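You operate a simulated robot arm through the tools that you are given. There is no shell and no other tool.

You run a simulated two-armed robot. Do the job below in one go: nothing can be reset, and whatever is moved stays where it is left.

## Task
Clear the supply's trip and test the contactor alone in the bay.
Fine: switch off before the guard opens; the relay goes in the black tray; guard shut and supply off at the end. Set down upright: what you pick out.

Only the result counts: the job must be done as asked and must still hold three seconds after the hand-in. Knocking over, shifting, dropping, spilling or breaking anything else fails it.

## Robot
Two 7-joint arms with two-finger parallel grippers on one trunk, on a base that drives. Base frame: it is fixed to the floor where the robot stands at the start and does not move with it; the origin is under the middle of the robot, x ahead of it, y to its left, z up. Lengths are in mm, angles in degrees, forces in N, time in s.
The left shoulder is at the start at [50, 165, 1105], the right one opposite. With the tool pointing down near the work surface each hand reaches from about 100 to 680 mm from the robot's upright axis, wherever it stands, measured 20 degrees to its own side. Places, roughly: black tray [1900, 800, 900]; blue button [2100, 900, 1000]; blue relay, contactor [2500, 1500, 1000]; contactor [2000, 750, 1000]; green relay [1750, 750, 1000]; hold button [2100, 1000, 1000]; motor [2500, 1250, 1000]; supply switch [2100, 1100, 1000]; tinted guard [2400, 1300, 1000]; volts knob [2000, 1000, 1000]. Payload 3.91 kg a hand.
Tool frame (each hand has its own): the origin (TCP) lies between the finger pads and is the grasp point; the fingertips stand 30 mm ahead of it; z points along the fingers, y is the line along which they close. The gripper opens to 110 mm. The fingers are 20 mm wide and 10 mm thick; the gripper's body (48 by 112 mm) begins 55 mm behind the TCP.
Orientation is told as [roll, pitch, yaw] about the base's x, y, z axes, in that order, counted from this pose: with the fingers straight down and closing along the base's y, the tool's x points along the base's -x, its y along +y and its z along -z.

## Interface
- The arms move only by the tool play_rows. It takes "left_rows", "right_rows" or both (then of equal length, played together; a hand with none holds still); each is a list of rows, each an object of numbers (a shift or turn left out is 0, a gripper value left out holds the last): "dx", "dy", "dz": the shift along the base's x, y, z in mm; "wx", "wy", "wz": the turn, a rotation vector about the base's x, y, z in degrees. In form: [{"dx": .., "dy": .., "dz": .., "wx": .., "wy": .., "wz": ..}, ...]. A call has 1 to 20 rows; each row is the pose to reach, as a shift and turn from the pose commanded when the call began. "left_claw" and "right_claw" are, for a hand that has rows, the finger opening in mm, from 0 to 110, set as the call begins (left out, the last holds). A row lasts 0.2 s, in which the tool goes at most 50 mm and 8.6 degrees; a call with a longer step from one row to the next is refused whole, and so is a gripper value outside its range. A pose out of reach is approached as far as the arm can. The call stops where the force on the tool passes 90 N (or 10 N more than at its start, if that is more) or the arm is blocked; 0.2 s more then pass. Each finger travels about 45 mm/s and halts on what it meets, pressing with about 44 N; the grip force reading is that of the motor and also rises with nothing between the fingers. The clock runs only during rows and for 0.2 s after the last one: add rows that repeat a pose to give the fingers time. It gives the time, the measured TCP pose, the force on the tool (base axes), the opening and the grip force at its end, in the units of the frame above (readings bear some noise), with the torque about the TCP (base axes, N m) and any sound that the robot's microphone picked up, and new pictures: "views" is both (left out), scene, wrist or none (wrist: the cameras of the hands that moved).
- Cameras (640 x 400 px; columns grow to the right, rows downward): "scene" is now at [122.5, -6, 1307.8]; the picture's right is [-0.01, -1.00, 0.00], its down [-0.40, 0.00, -0.92] and it looks along [0.92, -0.01, -0.40] (base axes); focal length 214 px, centre (320, 200). "left" rides on the left gripper at [73, -17, -103] in its tool frame; the picture's right is [0.23, 0.97, 0.00], its down [-0.76, 0.18, -0.62] and it looks along [-0.61, 0.14, 0.78] (tool axes); focal length 222 px, centre (320, 200). "right" rides on the right gripper at [72, 17, -103] in its tool frame; the picture's right is [-0.23, 0.97, 0.00], its down [-0.76, -0.18, -0.62] and it looks along [-0.61, -0.14, 0.78] (tool axes); focal length 222 px, centre (320, 200).
- raise_lower(by): slides the trunk up (or, below 0, down) by that many mm; the arms and the scene camera ride with it, the base frame stays. It gives what a move gives, with no picture.
- drive_base(legs): drives the robot by 1 to 6 legs, each [ahead, left, turn to the left] in mm, mm and degrees, along the robot's own axes; the way and the turn of a leg run together, so that a leg with both is an arc; at most 1500 mm and 180 degrees a leg. The arms and the cameras ride along, it lands a little off, and it stops where it bumps. It gives what a move gives, and a new picture of the scene camera.
- pan_tilt(pan, tilt): turns the head with the scene camera to pan (to the left, within 80 degrees either way) and tilt (down, from -29 to 69), counted from straight ahead of the robot. It gives what a move gives, and a new picture of the scene camera.
- pixel_to_xyz(camera, pixels): there is no depth. For up to 12 entries [column, row, z] of the newest picture of that camera ("zoom" is the newest enlarged one), the place [x, y] in the base frame at which the ray of that pixel passes the height z, good to about 2 mm, but the place of the scene camera against the robot may be out by one fixed shift of up to 18 mm in any direction. The clock stands still meanwhile.
- enlarge(camera, box): a new picture of the part [left, top, right, bottom] of that camera's present view, enlarged. The clock stands still meanwhile.
- finish_job(): hands the job in; it is judged then, once.

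Open the grippers and draw the arms clear of the work before you hand the job in, unless the task says otherwise.

The tools are called after "Request:" as name(argument=value, ...) on one line, values as JSON. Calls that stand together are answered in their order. play_rows: Moves the arms, as the interface text tells. Its arguments: {"type":"object","properties":{"left_rows":{"type":"array"},"left_claw":{"type":"number"},"right_rows":{"type":"array"},"right_claw":{"type":"number"},"views":{"type":"string","enum":["both","scene","wrist","none"]}},"required":[]} The other tools are called the same way: raise_lower (by) slides the trunk up or down; drive_base (legs) drives the base; pan_tilt (pan, tilt) turns the head that bears the scene camera; pixel_to_xyz (camera, pixels) gives the place at which the rays of pixels pass given heights; enlarge (camera, box) takes an enlarged picture of a part of a camera's view; finish_job () hands the job in.

At the start:

```text
time_s: 0.0
left_tool_pos: [312.6, 164.1, 1228.4]
left_orientation: [-0.1, 0.1, 0.1]
left_ft_force: [-0.8, -0.4, 0.6]
left_ft_torque: [-0.01, -0.01, -0.01]
left_opening: 110.0
left_gripper_force: 0.1
right_tool_pos: [381.1, -168.2, 1225.6]
right_orientation: [0.1, 0.0, 0.0]
right_ft_force: [0.2, 0.2, -0.7]
right_ft_torque: [-0.03, 0.01, -0.01]
right_opening: 110.1
right_gripper_force: 0.0
trunk travel left (down, up): [-325.0, 178.0]
robot x, y, heading: [-1.9, 0.4, -0.0]
head pan, tilt: [-0.6, 23.5]
```

scene: 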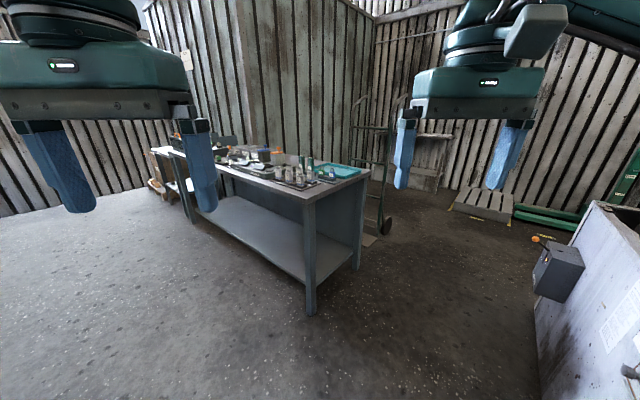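
right: 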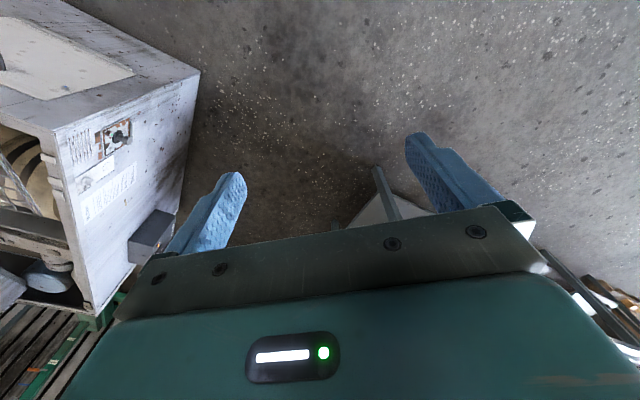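
left: 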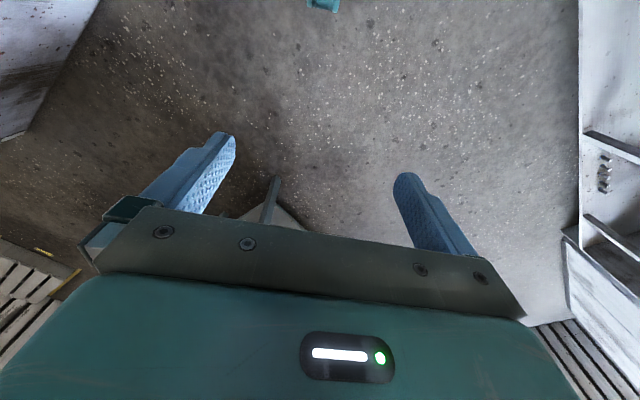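

The scene picture shows a bench at about (290, 190) with the apparatus on it around (240–360, 150–190). I enlarge that area to read the layout before driving.

Request:
enlarge(camera="scene", box=[140, 110, 390, 266])

Request:
pixel_to_xyz(camera="scene", pixels=[[308, 201, 900], [368, 171, 900], [214, 165, 900], [313, 315, 0], [356, 268, 0], [194, 222, 0]])

```text
2.56 times, centred on (265, 188) of scene
```

zoom: 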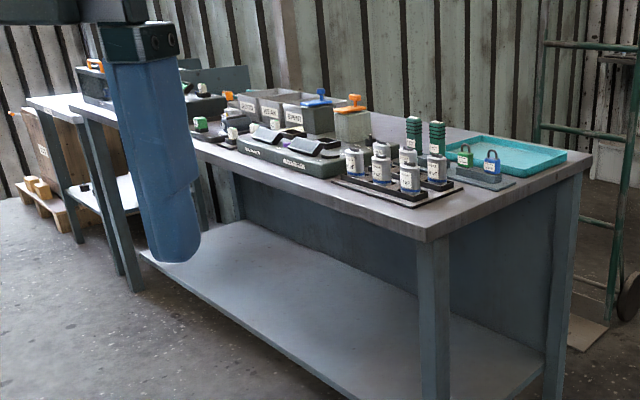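

```text
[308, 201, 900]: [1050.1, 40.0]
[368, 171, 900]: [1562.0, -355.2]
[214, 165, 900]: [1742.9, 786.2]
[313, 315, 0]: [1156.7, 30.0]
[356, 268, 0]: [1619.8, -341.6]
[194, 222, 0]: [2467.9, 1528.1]
```

The benches run off to the left, with the work likely at about zoom (90–340, 60–170). I pan the head left to see the free floor and the rest of the benches.

Request:
pan_tilt(pan=35, tilt=20)

```text
time_s: 1.0
left_tool_pos: [311.9, 164.4, 1228.8]
left_orientation: [-0.2, 0.0, 0.1]
left_ft_force: [0.9, -0.5, -0.1]
left_ft_torque: [-0.02, 0.0, 0.02]
left_opening: 110.1
left_gripper_force: 0.1
right_tool_pos: [380.5, -168.3, 1226.8]
right_orientation: [0.1, 0.1, 0.0]
right_ft_force: [-0.5, 0.5, -0.1]
right_ft_torque: [-0.02, 0.01, 0.01]
right_opening: 109.9
right_gripper_force: 0.2
trunk travel left (down, up): [-325.0, 178.0]
robot x, y, heading: [0.1, -1.3, -0.1]
head pan, tilt: [35.0, 20.0]
```

scene: 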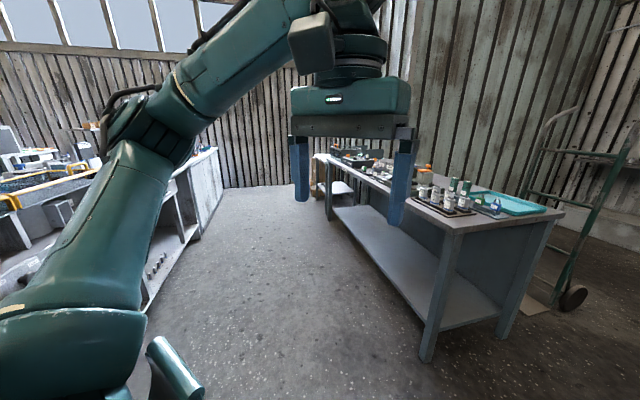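

There is an aisle between the left counter (edge near (145, 312)–(220, 190)) and the bench (legs at (425, 360), (330, 222)). I measure its floor points before driving in.

Request:
pixel_to_xyz(camera="scene", pixels=[[145, 312, 0], [198, 238, 0], [226, 188, 0], [425, 361, 0], [330, 219, 0], [313, 205, 0], [440, 232, 900], [330, 165, 900], [500, 336, 0], [563, 212, 900], [200, 150, 900]])

Request:
enlarge(camera="scene", box=[290, 130, 470, 242])

```text
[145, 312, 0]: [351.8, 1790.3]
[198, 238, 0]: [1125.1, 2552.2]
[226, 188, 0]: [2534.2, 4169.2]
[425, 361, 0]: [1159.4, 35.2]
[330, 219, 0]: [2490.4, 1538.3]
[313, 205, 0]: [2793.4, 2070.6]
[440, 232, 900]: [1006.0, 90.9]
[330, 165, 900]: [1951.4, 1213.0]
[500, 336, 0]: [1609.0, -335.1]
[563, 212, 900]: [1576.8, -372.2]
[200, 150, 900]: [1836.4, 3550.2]
```

```text
3.56 times, centred on (380, 186) of scene
```

zoom: 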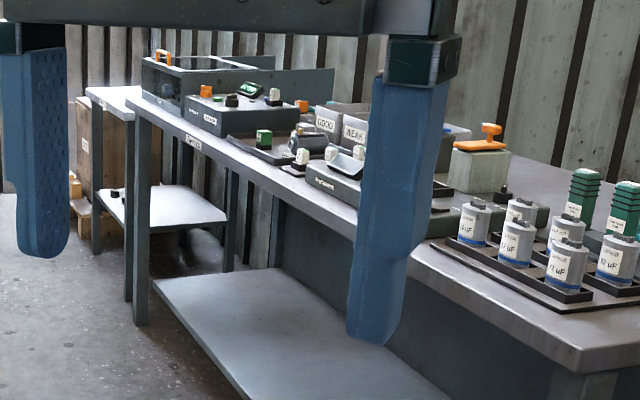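

Aisle is about 1.7 m wide, with the bench's front edge running from about (1159, 35) to (2490, 1538). I drive to about (1800, 1470), keeping roughly 450 mm off the bench, and then turn to face it.

Request:
drive_base(legs=[[0, 0, 39], [1200, 0, 0], [1080, 0, 0], [0, 0, -80]])

```text
time_s: 17.4
left_tool_pos: [2093.9, 1373.0, 1230.3]
left_orientation: [-0.1, -0.1, -40.0]
left_ft_force: [-0.2, 0.5, -0.3]
left_ft_torque: [-0.03, 0.02, -0.02]
left_opening: 110.2
left_gripper_force: 0.0
right_tool_pos: [1930.2, 1073.7, 1226.9]
right_orientation: [0.0, 0.1, -40.1]
right_ft_force: [-0.2, -0.8, 0.1]
right_ft_torque: [-0.01, -0.01, 0.01]
right_opening: 110.1
right_gripper_force: 0.1
trunk travel left (down, up): [-325.0, 178.0]
robot x, y, heading: [1746.9, 1446.3, -40.0]
head pan, tilt: [35.0, 20.0]
```

scene: 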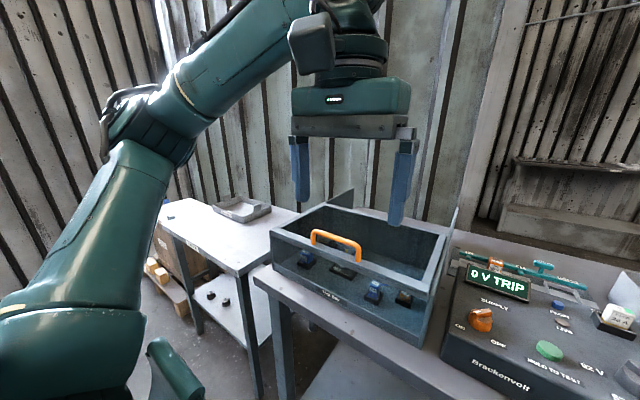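

The supply shows "0 V TRIP" and the bay with the tinted guard (orange handle) is at (355, 260). I pan back ahead and look down to see the whole panel.

Request:
pan_tilt(pan=0, tilt=35)

```text
time_s: 18.5
left_tool_pos: [2093.7, 1373.6, 1229.7]
left_orientation: [-0.1, -0.1, -39.9]
left_ft_force: [0.9, -0.7, 0.2]
left_ft_torque: [-0.01, 0.02, 0.02]
left_opening: 109.9
left_gripper_force: 0.0
right_tool_pos: [1931.1, 1073.3, 1227.3]
right_orientation: [0.0, 0.0, -40.1]
right_ft_force: [-0.4, 0.1, -0.9]
right_ft_torque: [-0.02, -0.01, -0.01]
right_opening: 110.2
right_gripper_force: 0.1
trunk travel left (down, up): [-325.0, 178.0]
robot x, y, heading: [1748.2, 1445.9, -40.3]
head pan, tilt: [0.0, 35.0]
```

scene: 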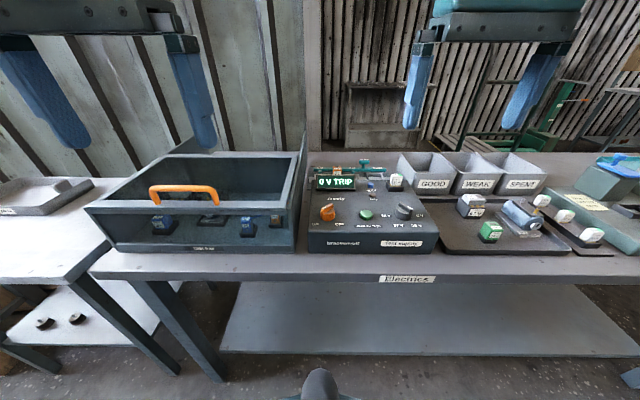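

Request:
enlarge(camera="scene", box=[80, 145, 310, 289])

Request:
enlarge(camera="scene", box=[290, 145, 450, 265])

Request:
enlarge(camera="scene", box=[390, 140, 630, 290])

```text
2.78 times, centred on (195, 217) of scene
```

zoom: 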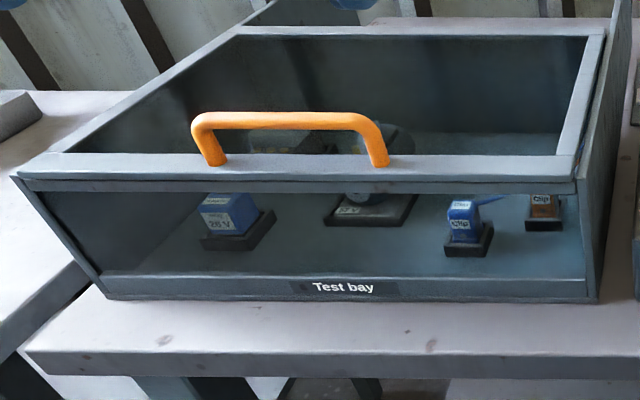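

```text
3.33 times, centred on (370, 205) of scene
```

zoom: 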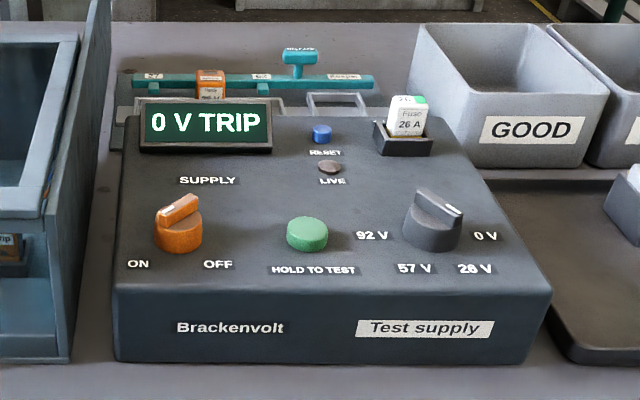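

```text
2.67 times, centred on (510, 215) of scene
```

zoom: 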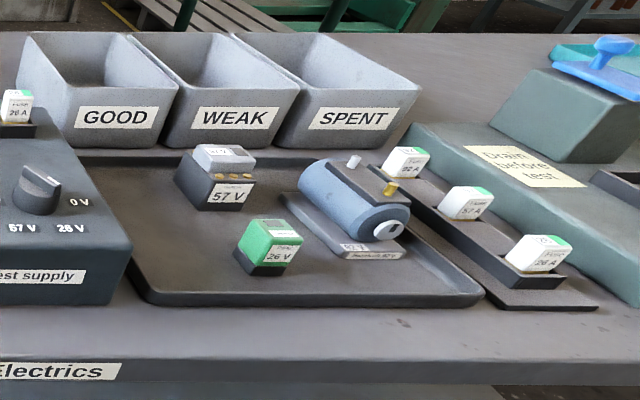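

The bay holds a blue relay at zoom (230, 215), something at (370, 205), and blue and brown clips. I zoom in further on bay and panel details.

Request:
enlarge(camera="scene", box=[145, 180, 225, 240])

Request:
enlarge(camera="scene", box=[220, 195, 300, 245])

Request:
enlarge(camera="scene", box=[310, 170, 370, 220])

Request:
enlarge(camera="scene", box=[370, 165, 430, 215])

Request:
enlarge(camera="scene", box=[310, 145, 400, 195])

```text
6.67 times, centred on (185, 210) of scene
```

zoom: 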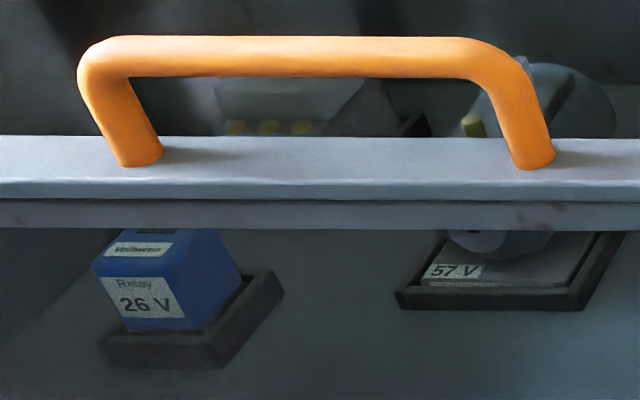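

```text
8.00 times, centred on (260, 220) of scene
```

zoom: 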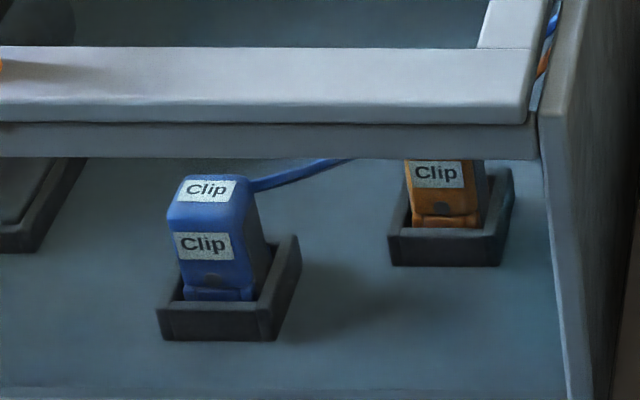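

```text
8.00 times, centred on (340, 195) of scene
```

zoom: 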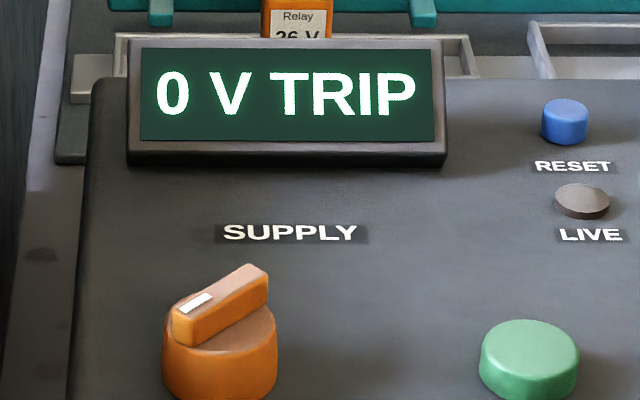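

```text
8.00 times, centred on (400, 190) of scene
```

zoom: 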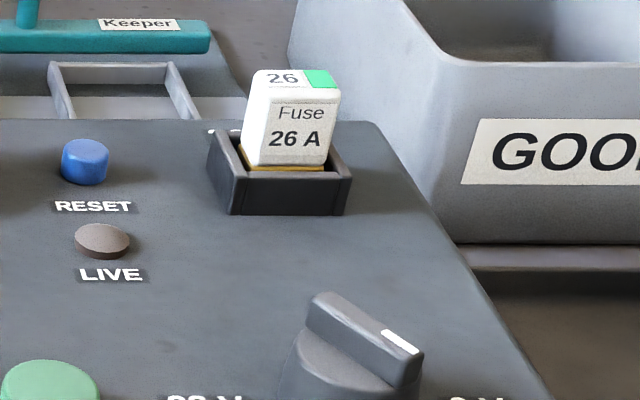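

```text
7.11 times, centred on (355, 170) of scene
```

zoom: 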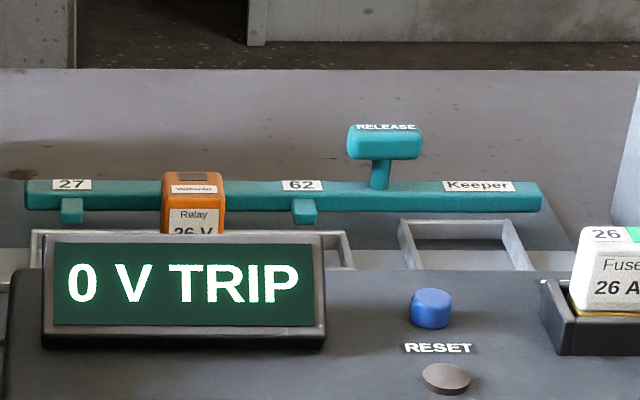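

The knob's white mark seems to point toward 0 V, the fuse is a 26 A one, and the bay holds a relay 26 V, an item with gold terminals and a 57 V motor. I look at rough coordinates before hovering a wrist camera over the bay.

Request:
pixel_to_xyz(camera="scene", pixels=[[118, 252, 900], [295, 251, 900], [308, 252, 900], [438, 251, 900], [98, 277, 900], [320, 281, 900], [84, 208, 1040], [291, 212, 1040], [150, 200, 1100], [216, 200, 1100], [163, 230, 930], [209, 223, 930]])

Request:
pixel_to_xyz(camera="scene", pixels=[[327, 213, 1000], [366, 215, 1000], [403, 212, 1000], [371, 185, 1000], [371, 194, 1000], [396, 182, 1000], [491, 232, 940], [470, 206, 940], [247, 228, 930], [276, 222, 930], [442, 254, 900], [571, 254, 900]])

```text
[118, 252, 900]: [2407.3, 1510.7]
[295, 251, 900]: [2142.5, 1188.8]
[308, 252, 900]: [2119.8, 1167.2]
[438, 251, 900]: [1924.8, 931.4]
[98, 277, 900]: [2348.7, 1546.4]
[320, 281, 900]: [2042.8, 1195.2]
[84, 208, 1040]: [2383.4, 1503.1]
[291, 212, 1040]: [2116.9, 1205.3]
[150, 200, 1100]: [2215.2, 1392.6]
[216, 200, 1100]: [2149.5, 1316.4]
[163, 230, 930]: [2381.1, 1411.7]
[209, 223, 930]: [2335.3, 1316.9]
```

```text
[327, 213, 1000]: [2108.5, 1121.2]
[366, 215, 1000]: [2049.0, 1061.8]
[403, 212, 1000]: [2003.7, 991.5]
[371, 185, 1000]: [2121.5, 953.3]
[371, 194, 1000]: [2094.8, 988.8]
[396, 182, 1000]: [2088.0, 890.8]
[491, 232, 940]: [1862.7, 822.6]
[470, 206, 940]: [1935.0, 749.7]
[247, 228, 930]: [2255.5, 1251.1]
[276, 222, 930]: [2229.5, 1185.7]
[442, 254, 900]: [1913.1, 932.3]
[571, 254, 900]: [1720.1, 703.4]
```

In robot-local terms the bay front is about 465 mm ahead, spanning 56–474 mm to the left. I move the left hand leftward over the front of the bay to look inside with its wrist camera (robot-left is about [0.643, 0.766]).

Request:
play_rows(left_rows=[{"dx": 21, "dy": 25}, {"dx": 42, "dy": 50}, {"dx": 64, "dy": 77}, {"dx": 64, "dy": 77}], views="both")

```text
time_s: 19.5
left_tool_pos: [2156.2, 1450.3, 1229.0]
left_orientation: [-0.1, 0.0, -39.9]
left_ft_force: [0.0, 0.0, -0.6]
left_ft_torque: [0.0, 0.04, 0.02]
left_opening: 109.9
left_gripper_force: 0.1
right_tool_pos: [1931.8, 1073.4, 1225.4]
right_orientation: [-0.1, 0.0, -40.2]
right_ft_force: [0.3, 0.8, 1.0]
right_ft_torque: [-0.01, -0.01, 0.01]
right_opening: 109.8
right_gripper_force: 0.1
trunk travel left (down, up): [-325.0, 178.0]
robot x, y, heading: [1749.4, 1445.5, -40.2]
head pan, tilt: [0.0, 35.0]
```

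scene: 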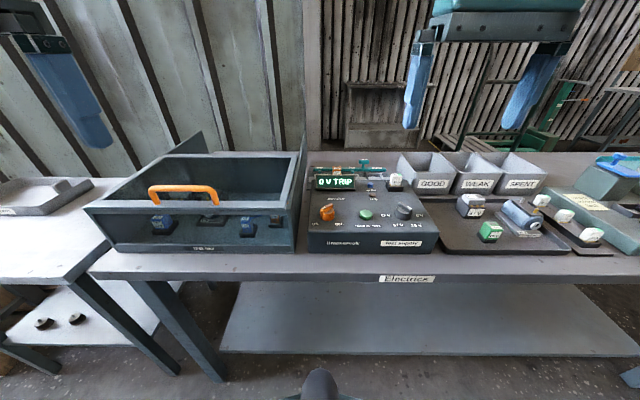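
left: 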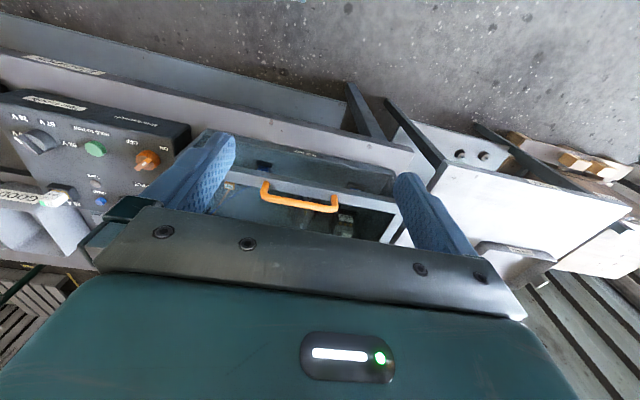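

The wrist view is upside down and shows the bay at (300, 195) with something under the handle, mostly hidden by the gripper. I raise the trunk so the scene camera looks down through the guard's top.

Request:
raise_lower(by=175)

Request:
pan_tilt(pan=20, tilt=45)

Request:
enlarge(camera="scene", box=[160, 60, 480, 260])

```text
time_s: 21.4
left_tool_pos: [2157.3, 1449.9, 1404.2]
left_orientation: [-0.1, 0.0, -40.1]
left_ft_force: [0.2, 0.3, -0.2]
left_ft_torque: [-0.02, -0.01, -0.01]
left_opening: 110.0
left_gripper_force: 0.1
right_tool_pos: [1931.4, 1074.4, 1402.9]
right_orientation: [0.1, 0.0, -40.1]
right_ft_force: [-0.7, -0.5, 0.0]
right_ft_torque: [-0.01, 0.01, 0.01]
right_opening: 110.1
right_gripper_force: 0.1
trunk travel left (down, up): [-500.0, 3.0]
robot x, y, heading: [1750.0, 1448.8, -40.3]
head pan, tilt: [0.0, 35.0]
```

```text
time_s: 22.2
left_tool_pos: [2157.1, 1450.3, 1403.8]
left_orientation: [-0.1, 0.0, -39.9]
left_ft_force: [-0.2, 0.2, 0.0]
left_ft_torque: [0.04, 0.0, -0.01]
left_opening: 109.8
left_gripper_force: 0.1
right_tool_pos: [1931.0, 1074.1, 1401.8]
right_orientation: [0.0, 0.0, -40.1]
right_ft_force: [0.0, 0.9, -0.3]
right_ft_torque: [0.01, -0.02, -0.01]
right_opening: 109.9
right_gripper_force: 0.1
trunk travel left (down, up): [-500.0, 3.0]
robot x, y, heading: [1749.9, 1450.0, -40.3]
head pan, tilt: [20.0, 45.0]
```

scene: 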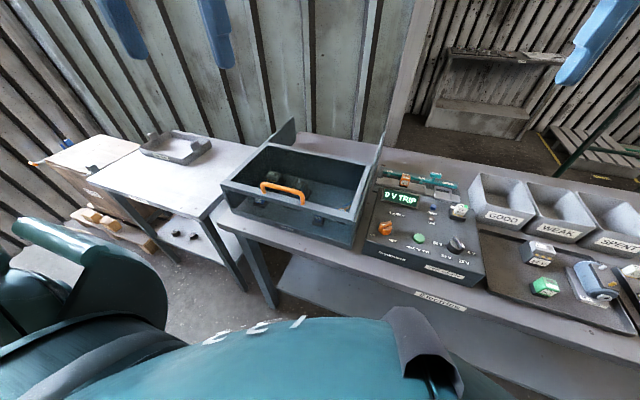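

```text
2.00 times, centred on (320, 160) of scene
```

zoom: 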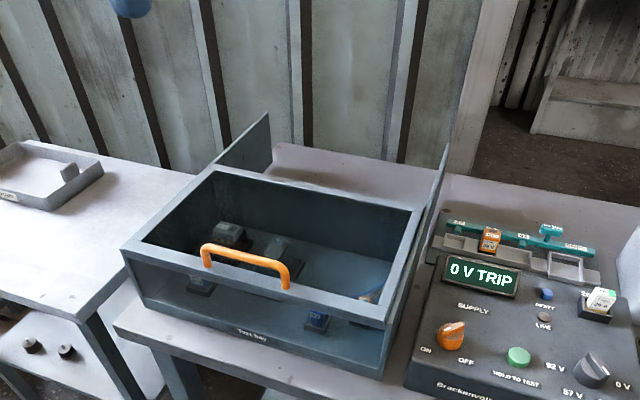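

Request:
enlarge(camera="scene", box=[220, 150, 380, 250])

Request:
enlarge(camera="scene", box=[240, 160, 310, 215])

Request:
enlarge(camera="scene", box=[365, 160, 495, 285])

Request:
enlarge(camera="scene", box=[430, 215, 500, 275])

Request:
enlarge(camera="scene", box=[470, 170, 640, 330])

```text
4.00 times, centred on (300, 200) of scene
```

zoom: 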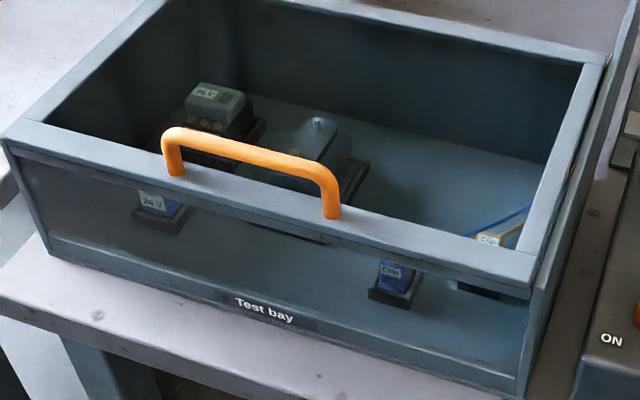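

```text
7.27 times, centred on (275, 188) of scene
```

zoom: 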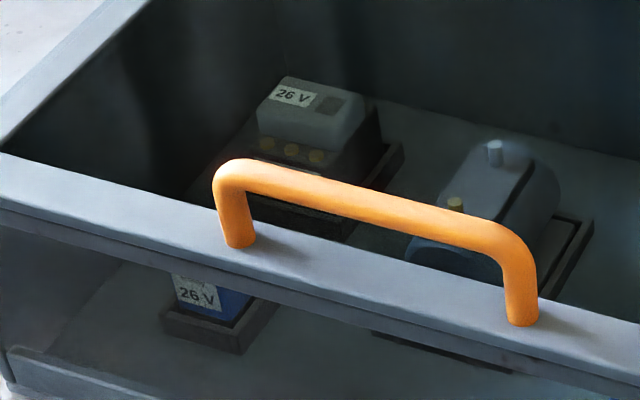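

```text
3.20 times, centred on (430, 222) of scene
```

zoom: 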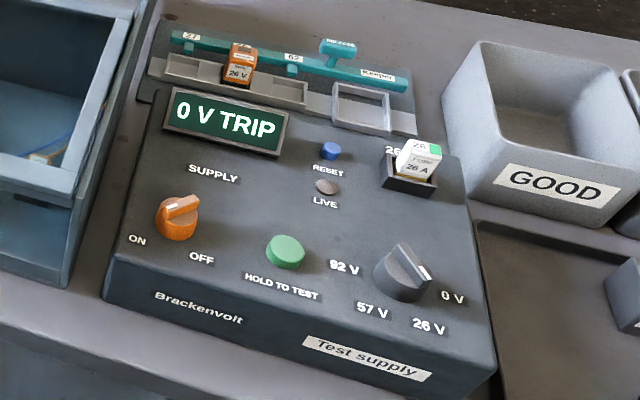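

```text
6.67 times, centred on (465, 245) of scene
```

zoom: 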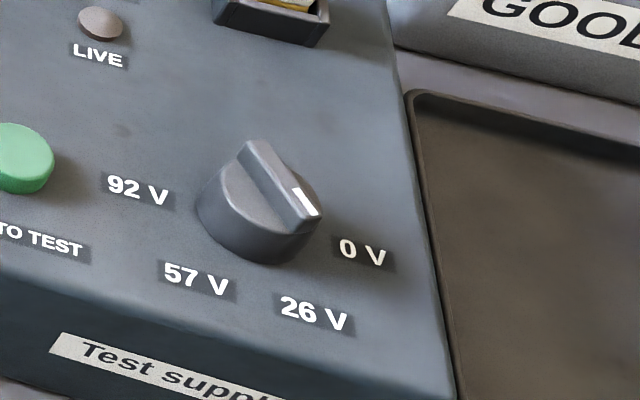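

```text
2.50 times, centred on (555, 250) of scene
```

zoom: 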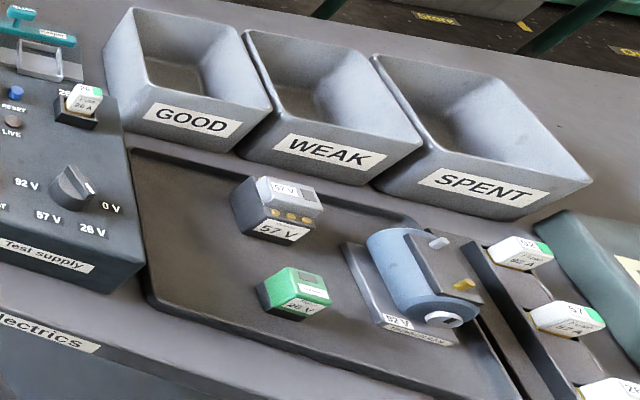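

The bay contactor reads 26 V, the blue relay 26 V and the motor 57 V; the knob mark stands at 0 V and the supply switch points to ON. I zoom in on the tray items and on the bay's leads.

Request:
pan_tilt(pan=-25, tilt=45)

Request:
enlarge(camera="scene", box=[250, 130, 450, 255])

```text
time_s: 23.4
left_tool_pos: [2157.7, 1451.1, 1403.9]
left_orientation: [0.0, -0.1, -40.1]
left_ft_force: [-0.5, 0.1, 0.4]
left_ft_torque: [0.01, 0.01, 0.02]
left_opening: 109.7
left_gripper_force: 0.0
right_tool_pos: [1930.9, 1074.4, 1401.7]
right_orientation: [0.1, 0.0, -40.0]
right_ft_force: [-0.6, 0.5, 0.1]
right_ft_torque: [-0.03, 0.0, -0.03]
right_opening: 110.0
right_gripper_force: 0.1
trunk travel left (down, up): [-500.0, 3.0]
robot x, y, heading: [1748.0, 1450.7, -40.1]
head pan, tilt: [-25.0, 45.0]
```

scene: 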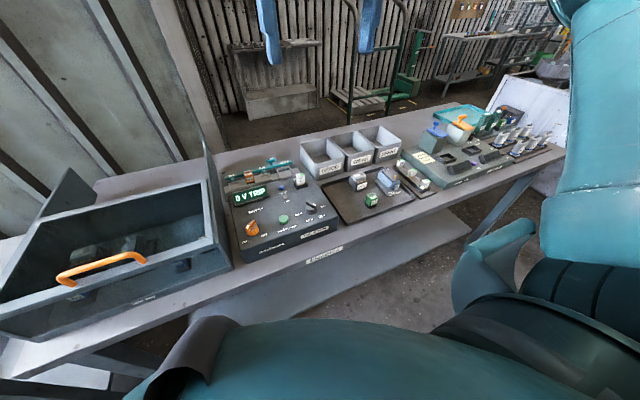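

```text
3.20 times, centred on (350, 192) of scene
```

zoom: 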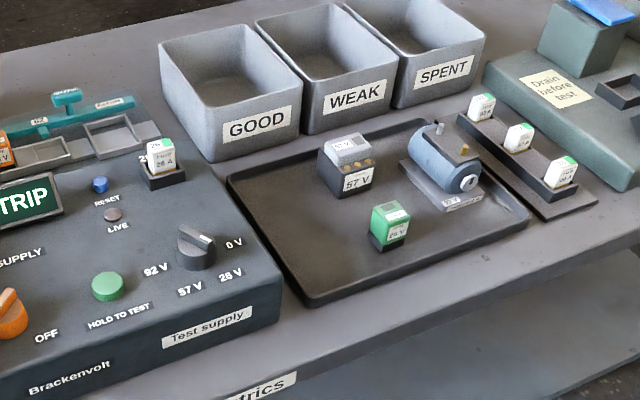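

Request:
enlarge(camera="scene", box=[340, 160, 440, 222])

Request:
enlarge(camera="scene", box=[40, 200, 220, 310])

Request:
enlarge(camera="scene", box=[225, 155, 345, 265])

Request:
enlarge(camera="scene", box=[400, 100, 570, 200])

```text
6.40 times, centred on (390, 191) of scene
```

zoom: 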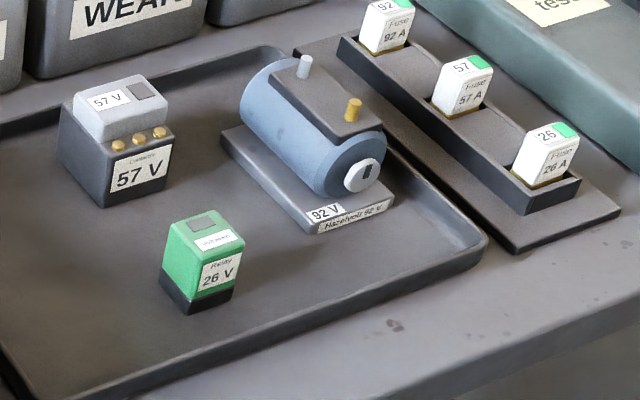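

```text
3.56 times, centred on (130, 255) of scene
```

zoom: 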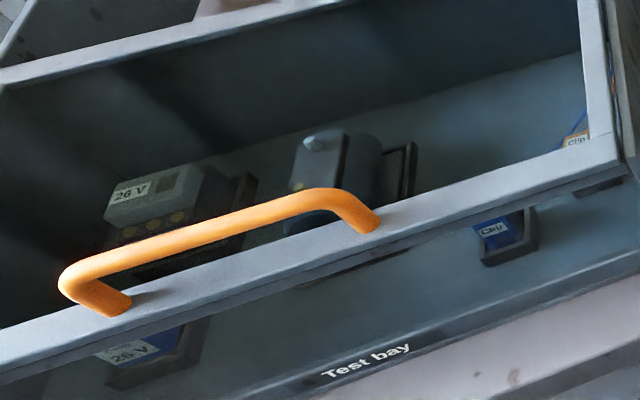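

```text
3.64 times, centred on (285, 210) of scene
```

zoom: 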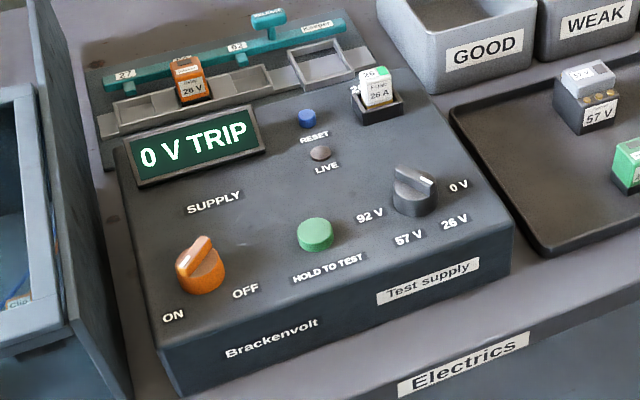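

```text
3.76 times, centred on (485, 150) of scene
```

zoom: 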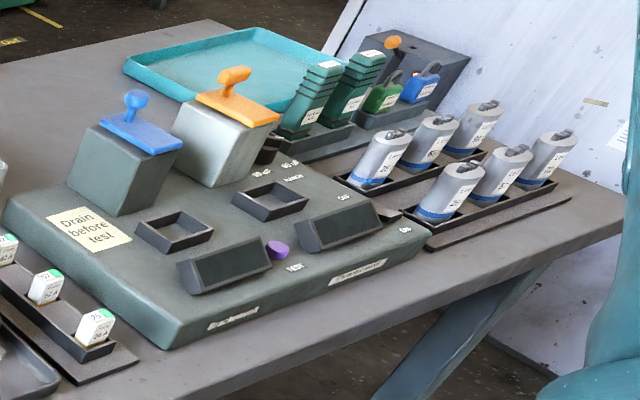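

The tray also holds a 92 V motor, a 57 V contactor and the green relay; all are decoys. I now look at how the guard is built by panning to the bay again.

Request:
pan_tilt(pan=22, tilt=35)

Request:
enlarge(camera="scene", box=[210, 150, 410, 290])

Request:
enlarge(camera="scene", box=[250, 150, 400, 210])

```text
time_s: 24.5
left_tool_pos: [2156.7, 1450.2, 1404.5]
left_orientation: [-0.2, 0.0, -39.9]
left_ft_force: [0.4, 0.2, 0.3]
left_ft_torque: [0.01, 0.01, 0.01]
left_opening: 109.9
left_gripper_force: 0.1
right_tool_pos: [1931.2, 1074.4, 1399.5]
right_orientation: [0.1, -0.1, -40.1]
right_ft_force: [-0.2, -0.1, 0.1]
right_ft_torque: [-0.04, 0.02, 0.01]
right_opening: 110.2
right_gripper_force: 0.0
trunk travel left (down, up): [-500.0, 3.0]
robot x, y, heading: [1748.2, 1448.4, -40.0]
head pan, tilt: [22.0, 35.0]
```

scene: 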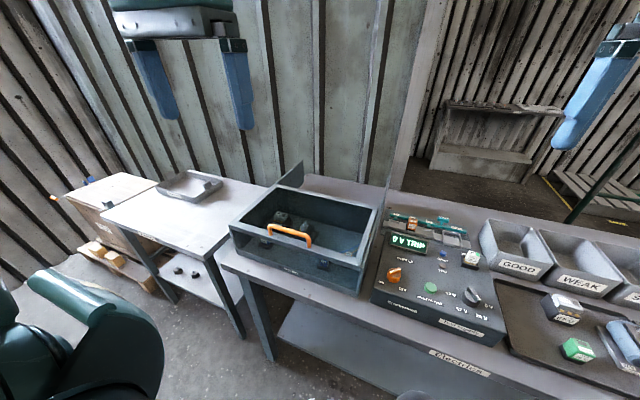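

```text
2.86 times, centred on (310, 220) of scene
```

zoom: 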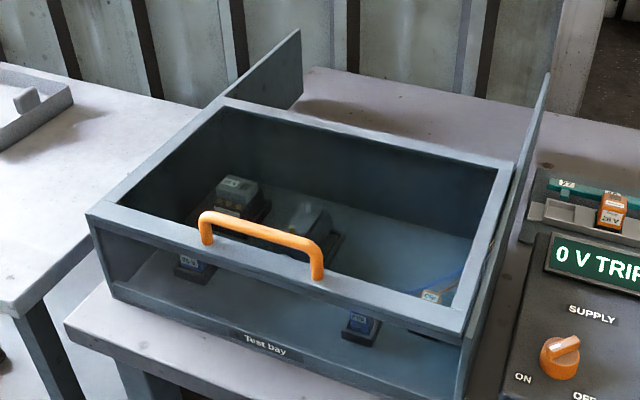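

```text
4.27 times, centred on (325, 180) of scene
```

zoom: 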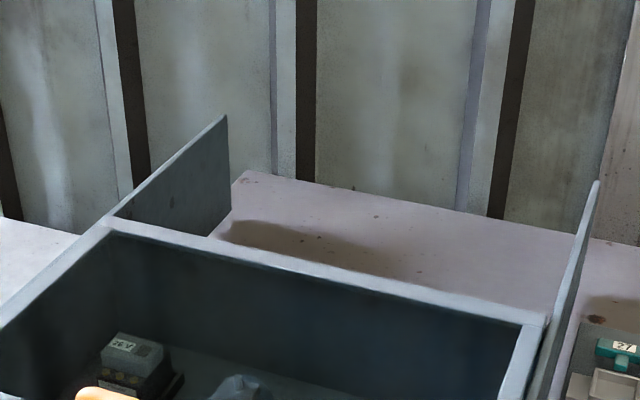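

The side plates run on behind the box like rails, so the guard probably slides back (or hinges). I measure the same features from this higher viewpoint to get their heights by comparing with the earlier low view.

Request:
pixel_to_xyz(camera="scene", pixels=[[241, 226, 1040], [241, 226, 1000], [371, 266, 1040], [371, 266, 1000], [281, 232, 1060], [281, 232, 1020], [321, 249, 1060], [321, 249, 1020], [249, 256, 900], [366, 294, 900], [374, 289, 900], [503, 346, 900]])

Request:
enlarge(camera="scene", box=[220, 190, 380, 300])

```text
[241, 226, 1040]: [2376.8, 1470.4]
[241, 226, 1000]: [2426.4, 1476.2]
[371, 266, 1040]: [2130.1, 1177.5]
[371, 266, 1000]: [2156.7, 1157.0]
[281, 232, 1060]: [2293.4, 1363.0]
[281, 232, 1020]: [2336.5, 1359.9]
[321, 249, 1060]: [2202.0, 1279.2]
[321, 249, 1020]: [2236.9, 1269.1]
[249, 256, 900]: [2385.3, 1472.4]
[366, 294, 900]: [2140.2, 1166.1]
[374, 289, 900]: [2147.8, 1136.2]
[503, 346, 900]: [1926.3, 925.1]
```

```text
3.64 times, centred on (300, 245) of scene
```

zoom: 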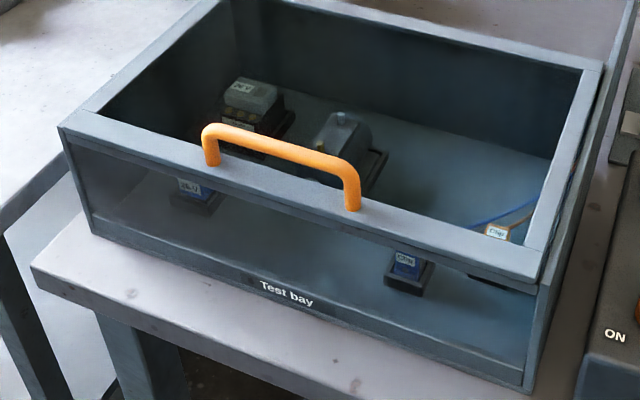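

I refine the corner pixels: guard front-left (228, 225), front-right (360, 268), box bottom-left (237, 255), bottom-right (356, 298).

Request:
pixel_to_xyz(camera="scene", pixels=[[228, 225, 1040], [228, 225, 1000], [360.4, 267.8, 1040], [360.4, 267.8, 1000], [236.8, 254.6, 900], [356.3, 297.7, 900], [273, 196, 1040], [378.5, 208, 1040], [299, 161, 1040], [401, 176, 1040]])

```text
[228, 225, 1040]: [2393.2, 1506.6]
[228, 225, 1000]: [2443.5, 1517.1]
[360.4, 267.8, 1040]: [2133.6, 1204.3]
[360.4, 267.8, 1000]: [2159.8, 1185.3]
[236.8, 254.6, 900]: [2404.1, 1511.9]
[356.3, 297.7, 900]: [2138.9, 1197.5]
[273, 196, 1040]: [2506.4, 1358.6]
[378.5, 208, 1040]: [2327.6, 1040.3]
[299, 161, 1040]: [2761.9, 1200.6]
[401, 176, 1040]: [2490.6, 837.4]
```

Comparing views gives bench top z≈900, guard top z≈1030, bay about 410 × 250 mm, with rails reaching 250 mm behind: a guard that slides back. I bring the robot 80 mm closer and 90 mm left so that both the bay and the supply fall in reach.

Request:
drive_base(legs=[[0, 90, 0], [80, 0, 0]])

Request:
raise_lower(by=-100)

Request:
pan_tilt(pan=-8, tilt=50)

```text
time_s: 26.6
left_tool_pos: [2277.7, 1468.2, 1403.3]
left_orientation: [-0.1, 0.0, -40.0]
left_ft_force: [0.5, -0.9, 0.0]
left_ft_torque: [0.02, 0.03, 0.04]
left_opening: 110.1
left_gripper_force: 0.0
right_tool_pos: [2051.1, 1091.6, 1402.1]
right_orientation: [0.0, 0.0, -40.1]
right_ft_force: [0.4, 0.2, 0.4]
right_ft_torque: [0.01, 0.0, -0.02]
right_opening: 110.1
right_gripper_force: 0.1
trunk travel left (down, up): [-500.0, 3.0]
robot x, y, heading: [1867.5, 1464.5, -40.3]
head pan, tilt: [22.0, 35.0]
```

scene: 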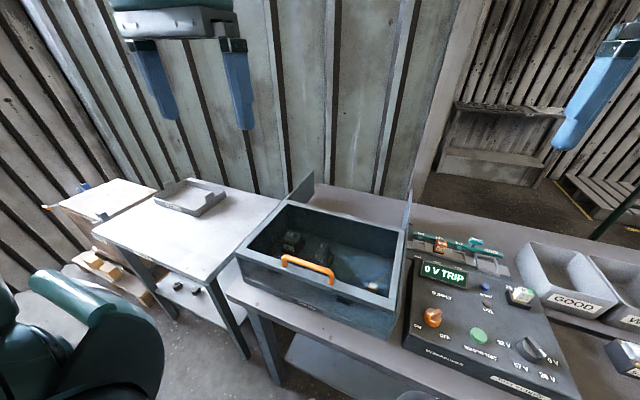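

```text
time_s: 28.0
left_tool_pos: [2277.9, 1466.9, 1305.5]
left_orientation: [-0.1, -0.1, -40.0]
left_ft_force: [-0.4, -0.1, -1.3]
left_ft_torque: [0.01, -0.01, 0.03]
left_opening: 110.4
left_gripper_force: 0.0
right_tool_pos: [2050.7, 1090.7, 1301.8]
right_orientation: [0.0, 0.0, -40.0]
right_ft_force: [-0.2, 1.4, -0.5]
right_ft_torque: [0.02, -0.01, -0.01]
right_opening: 109.8
right_gripper_force: 0.1
trunk travel left (down, up): [-400.0, 103.0]
robot x, y, heading: [1868.1, 1465.2, -39.7]
head pan, tilt: [22.0, 35.0]
```

```text
time_s: 28.9
left_tool_pos: [2276.4, 1466.7, 1305.1]
left_orientation: [-0.1, 0.0, -40.0]
left_ft_force: [-0.7, -0.2, -0.3]
left_ft_torque: [0.02, 0.01, -0.01]
left_opening: 109.9
left_gripper_force: 0.1
right_tool_pos: [2051.0, 1091.8, 1301.5]
right_orientation: [0.0, 0.0, -40.1]
right_ft_force: [-1.2, -0.2, -0.2]
right_ft_torque: [0.03, 0.01, 0.01]
right_opening: 110.0
right_gripper_force: 0.1
trunk travel left (down, up): [-400.0, 103.0]
robot x, y, heading: [1871.6, 1464.8, -39.8]
head pan, tilt: [-8.0, 50.0]
```

scene: 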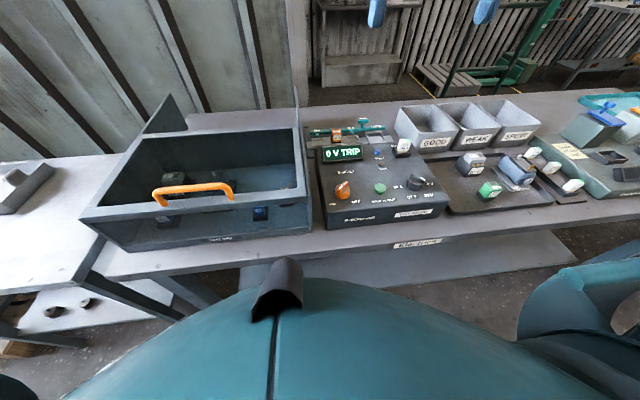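

The robot now stands at about (1870, 1465) facing the bench; the panel is at (375, 185). I move the right hand over the supply switch (343, 190) to view it with the wrist camera.

Request:
play_rows(right_rows=[{"dx": 15, "dy": 7, "dz": -35}, {"dx": 30, "dy": 14, "dz": -75}, {"dx": 45, "dy": 20, "dz": -115}, {"dx": 45, "dy": 20, "dz": -120}], right_claw=60, views="both")

```text
time_s: 29.9
left_tool_pos: [2275.8, 1468.5, 1304.5]
left_orientation: [-0.1, -0.1, -40.0]
left_ft_force: [-0.2, 0.4, -0.5]
left_ft_torque: [0.04, -0.02, 0.0]
left_opening: 110.2
left_gripper_force: 0.1
right_tool_pos: [2095.5, 1111.7, 1180.5]
right_orientation: [0.0, -0.2, -40.2]
right_ft_force: [-0.3, 0.0, -0.2]
right_ft_torque: [0.0, 0.02, 0.02]
right_opening: 59.8
right_gripper_force: 0.1
trunk travel left (down, up): [-400.0, 103.0]
robot x, y, heading: [1868.3, 1464.7, -39.8]
head pan, tilt: [-8.0, 50.0]
```

scene: 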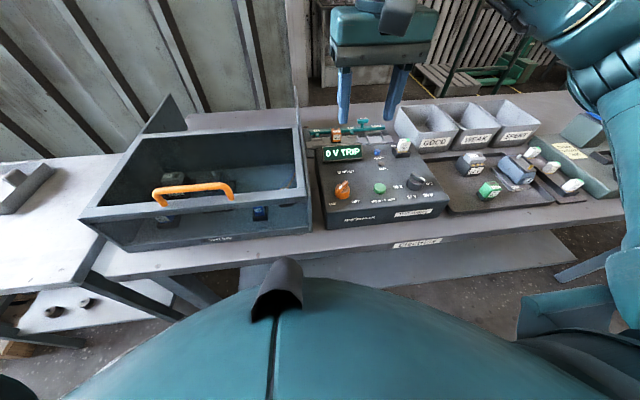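
right: 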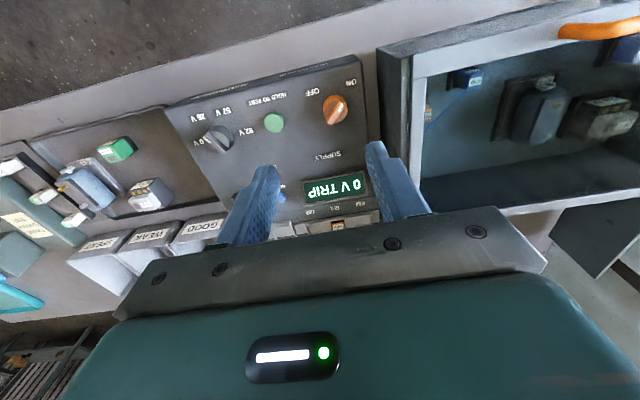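

The right wrist view shows the whole panel: switch (334, 110), hold button (273, 122), knob (215, 138). I enlarge it for detail and get coordinates.

Request:
enlarge(camera="right", box=[160, 60, 400, 210])

Request:
enlarge(camera="right", box=[410, 10, 640, 210])

Request:
pixel_to_xyz(camera="right", pixels=[[334, 110, 1000], [334, 110, 960], [273, 122, 990], [273, 122, 950], [215, 138, 1000], [215, 138, 960], [281, 190, 980], [281, 190, 950]])

```text
2.67 times, centred on (280, 135) of right
```

zoom: 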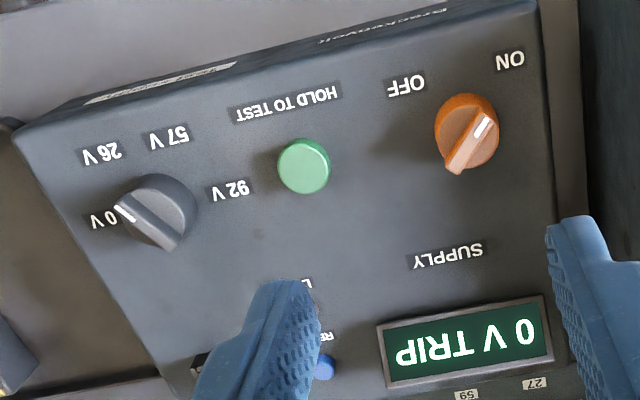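

```text
2.00 times, centred on (525, 110) of right
```

zoom: 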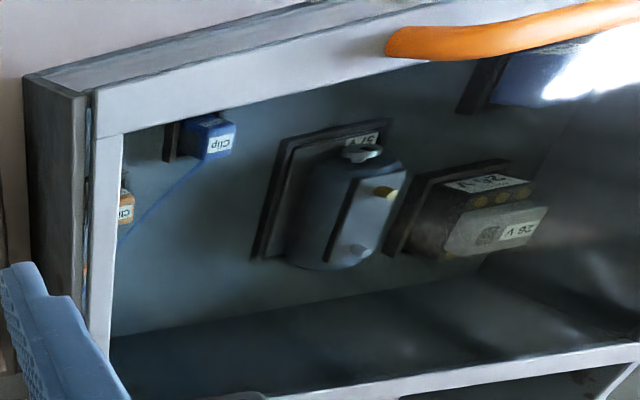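

```text
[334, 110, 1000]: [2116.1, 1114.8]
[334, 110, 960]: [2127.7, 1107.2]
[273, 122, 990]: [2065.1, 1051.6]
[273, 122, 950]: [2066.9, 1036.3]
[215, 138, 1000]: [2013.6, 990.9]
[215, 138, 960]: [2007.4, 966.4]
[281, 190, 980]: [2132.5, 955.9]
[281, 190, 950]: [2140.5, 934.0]
```

In the enlarged view the switch bar's mark points to ON and the knob mark to about 0 V. I take coordinates of bar ends, labels and panel corners to fix directions and heights.

Request:
pixel_to_xyz(camera="right", pixels=[[343.7, 104.3, 1000], [330.6, 123.8, 1000], [351.2, 82.5, 970], [312.3, 92, 970], [198.6, 141.7, 970], [197.5, 117, 970], [223, 110.6, 970], [246, 131.3, 970], [206.9, 139.5, 1000], [225.6, 150, 1000], [355.5, 55, 970], [165, 103, 970]])

Request:
enlarge(camera="right", box=[180, 100, 260, 160])

Request:
enlarge(camera="right", box=[300, 70, 380, 130])

```text
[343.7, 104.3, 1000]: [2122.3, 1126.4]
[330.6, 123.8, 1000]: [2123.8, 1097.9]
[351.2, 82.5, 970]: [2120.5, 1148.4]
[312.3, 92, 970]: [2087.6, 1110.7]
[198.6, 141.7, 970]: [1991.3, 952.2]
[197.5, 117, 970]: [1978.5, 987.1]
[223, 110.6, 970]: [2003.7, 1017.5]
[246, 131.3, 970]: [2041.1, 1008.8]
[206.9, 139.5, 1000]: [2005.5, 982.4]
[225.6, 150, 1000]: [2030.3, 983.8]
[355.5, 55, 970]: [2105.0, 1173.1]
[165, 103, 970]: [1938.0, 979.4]
```

```text
6.67 times, centred on (220, 130) of right
```

zoom: 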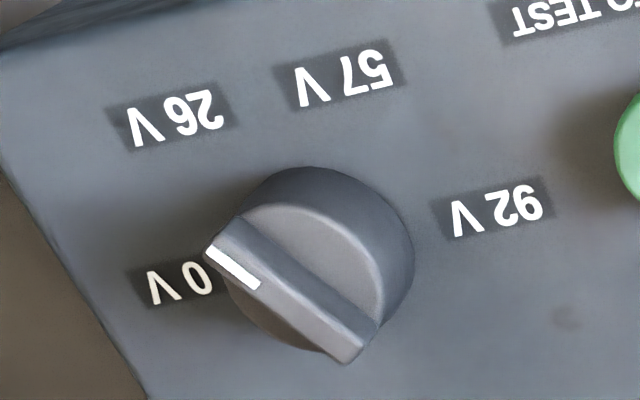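

```text
6.67 times, centred on (340, 100) of right
```

zoom: 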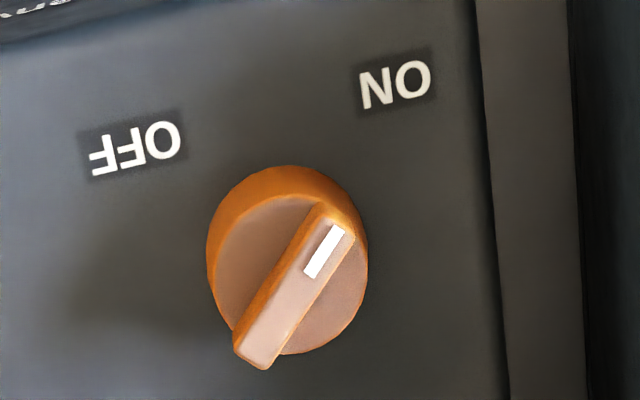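

By ground geometry the labels sit at 60° steps and the knob's mark may in fact point at 26 V rather than 0 V. I move the right hand over the knob for a nearly vertical look.

Request:
play_rows(right_rows=[{"dx": -30, "dy": -36}, {"dx": -60, "dy": -72}, {"dx": -96, "dy": -105}, {"dx": -96, "dy": -115, "dz": -20}, {"dx": -96, "dy": -115, "dz": -20}], right_claw=110, views="wrist")

Request:
enlarge(camera="right", box=[230, 50, 410, 170])

```text
time_s: 31.1
left_tool_pos: [2276.1, 1467.7, 1304.7]
left_orientation: [-0.2, -0.1, -40.0]
left_ft_force: [0.2, 0.3, 0.5]
left_ft_torque: [-0.01, 0.01, 0.01]
left_opening: 109.8
left_gripper_force: 0.0
right_tool_pos: [1999.7, 995.4, 1160.6]
right_orientation: [0.0, -0.1, -40.1]
right_ft_force: [-0.8, 0.0, 0.1]
right_ft_torque: [0.0, -0.01, 0.02]
right_opening: 110.2
right_gripper_force: 0.2
trunk travel left (down, up): [-400.0, 103.0]
robot x, y, heading: [1867.5, 1462.6, -40.2]
head pan, tilt: [-8.0, 50.0]
```

right: 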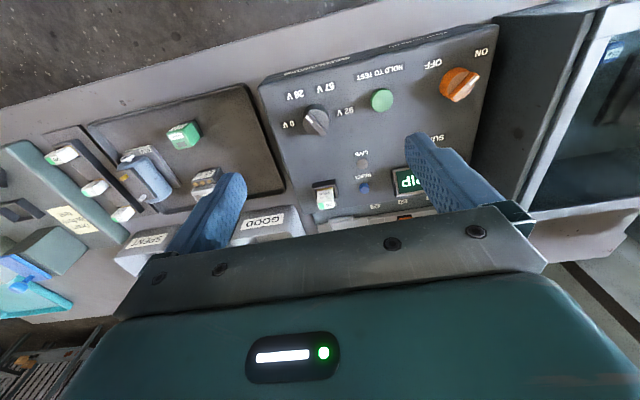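

```text
3.33 times, centred on (320, 110) of right
```

zoom: 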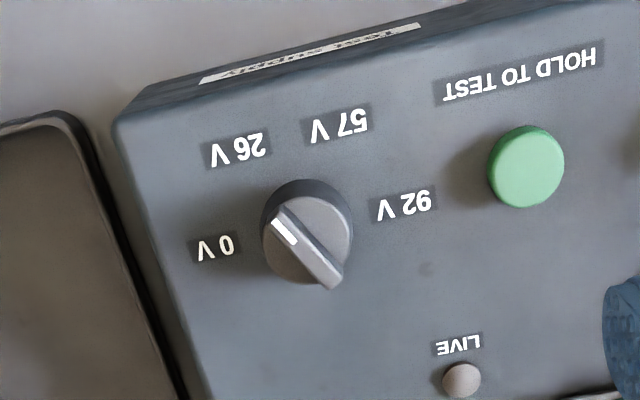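

This view clearly shows the knob mark pointing at 26 V, which is the bay contactor's rating, so the knob can stay. I triangulate the panel features from this second position.

Request:
pixel_to_xyz(camera="right", pixels=[[459, 84, 1000], [459, 84, 960], [382, 100, 990], [382, 100, 950], [317, 121, 1000], [317, 121, 960], [364, 187, 980], [364, 187, 950], [363, 163, 980], [363, 163, 950]])

Request:
enlarge(camera="right", box=[400, 40, 500, 115])

```text
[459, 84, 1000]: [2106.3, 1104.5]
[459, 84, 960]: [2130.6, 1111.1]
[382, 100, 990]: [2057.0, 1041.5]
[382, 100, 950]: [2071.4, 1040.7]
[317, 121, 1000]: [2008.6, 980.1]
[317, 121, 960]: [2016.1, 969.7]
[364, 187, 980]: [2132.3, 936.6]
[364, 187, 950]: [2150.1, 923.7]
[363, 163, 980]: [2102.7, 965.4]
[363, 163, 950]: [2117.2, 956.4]
```

```text
5.33 times, centred on (450, 78) of right
```

zoom: 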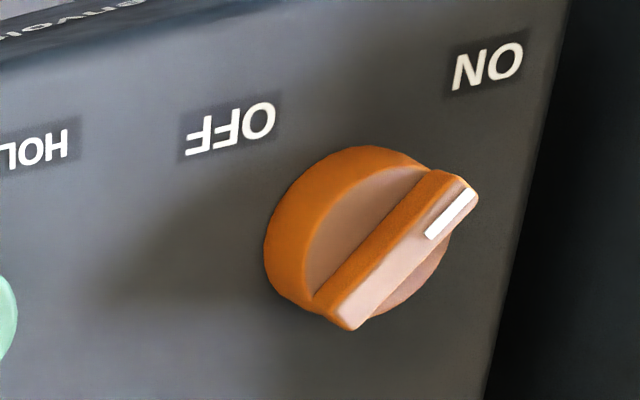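

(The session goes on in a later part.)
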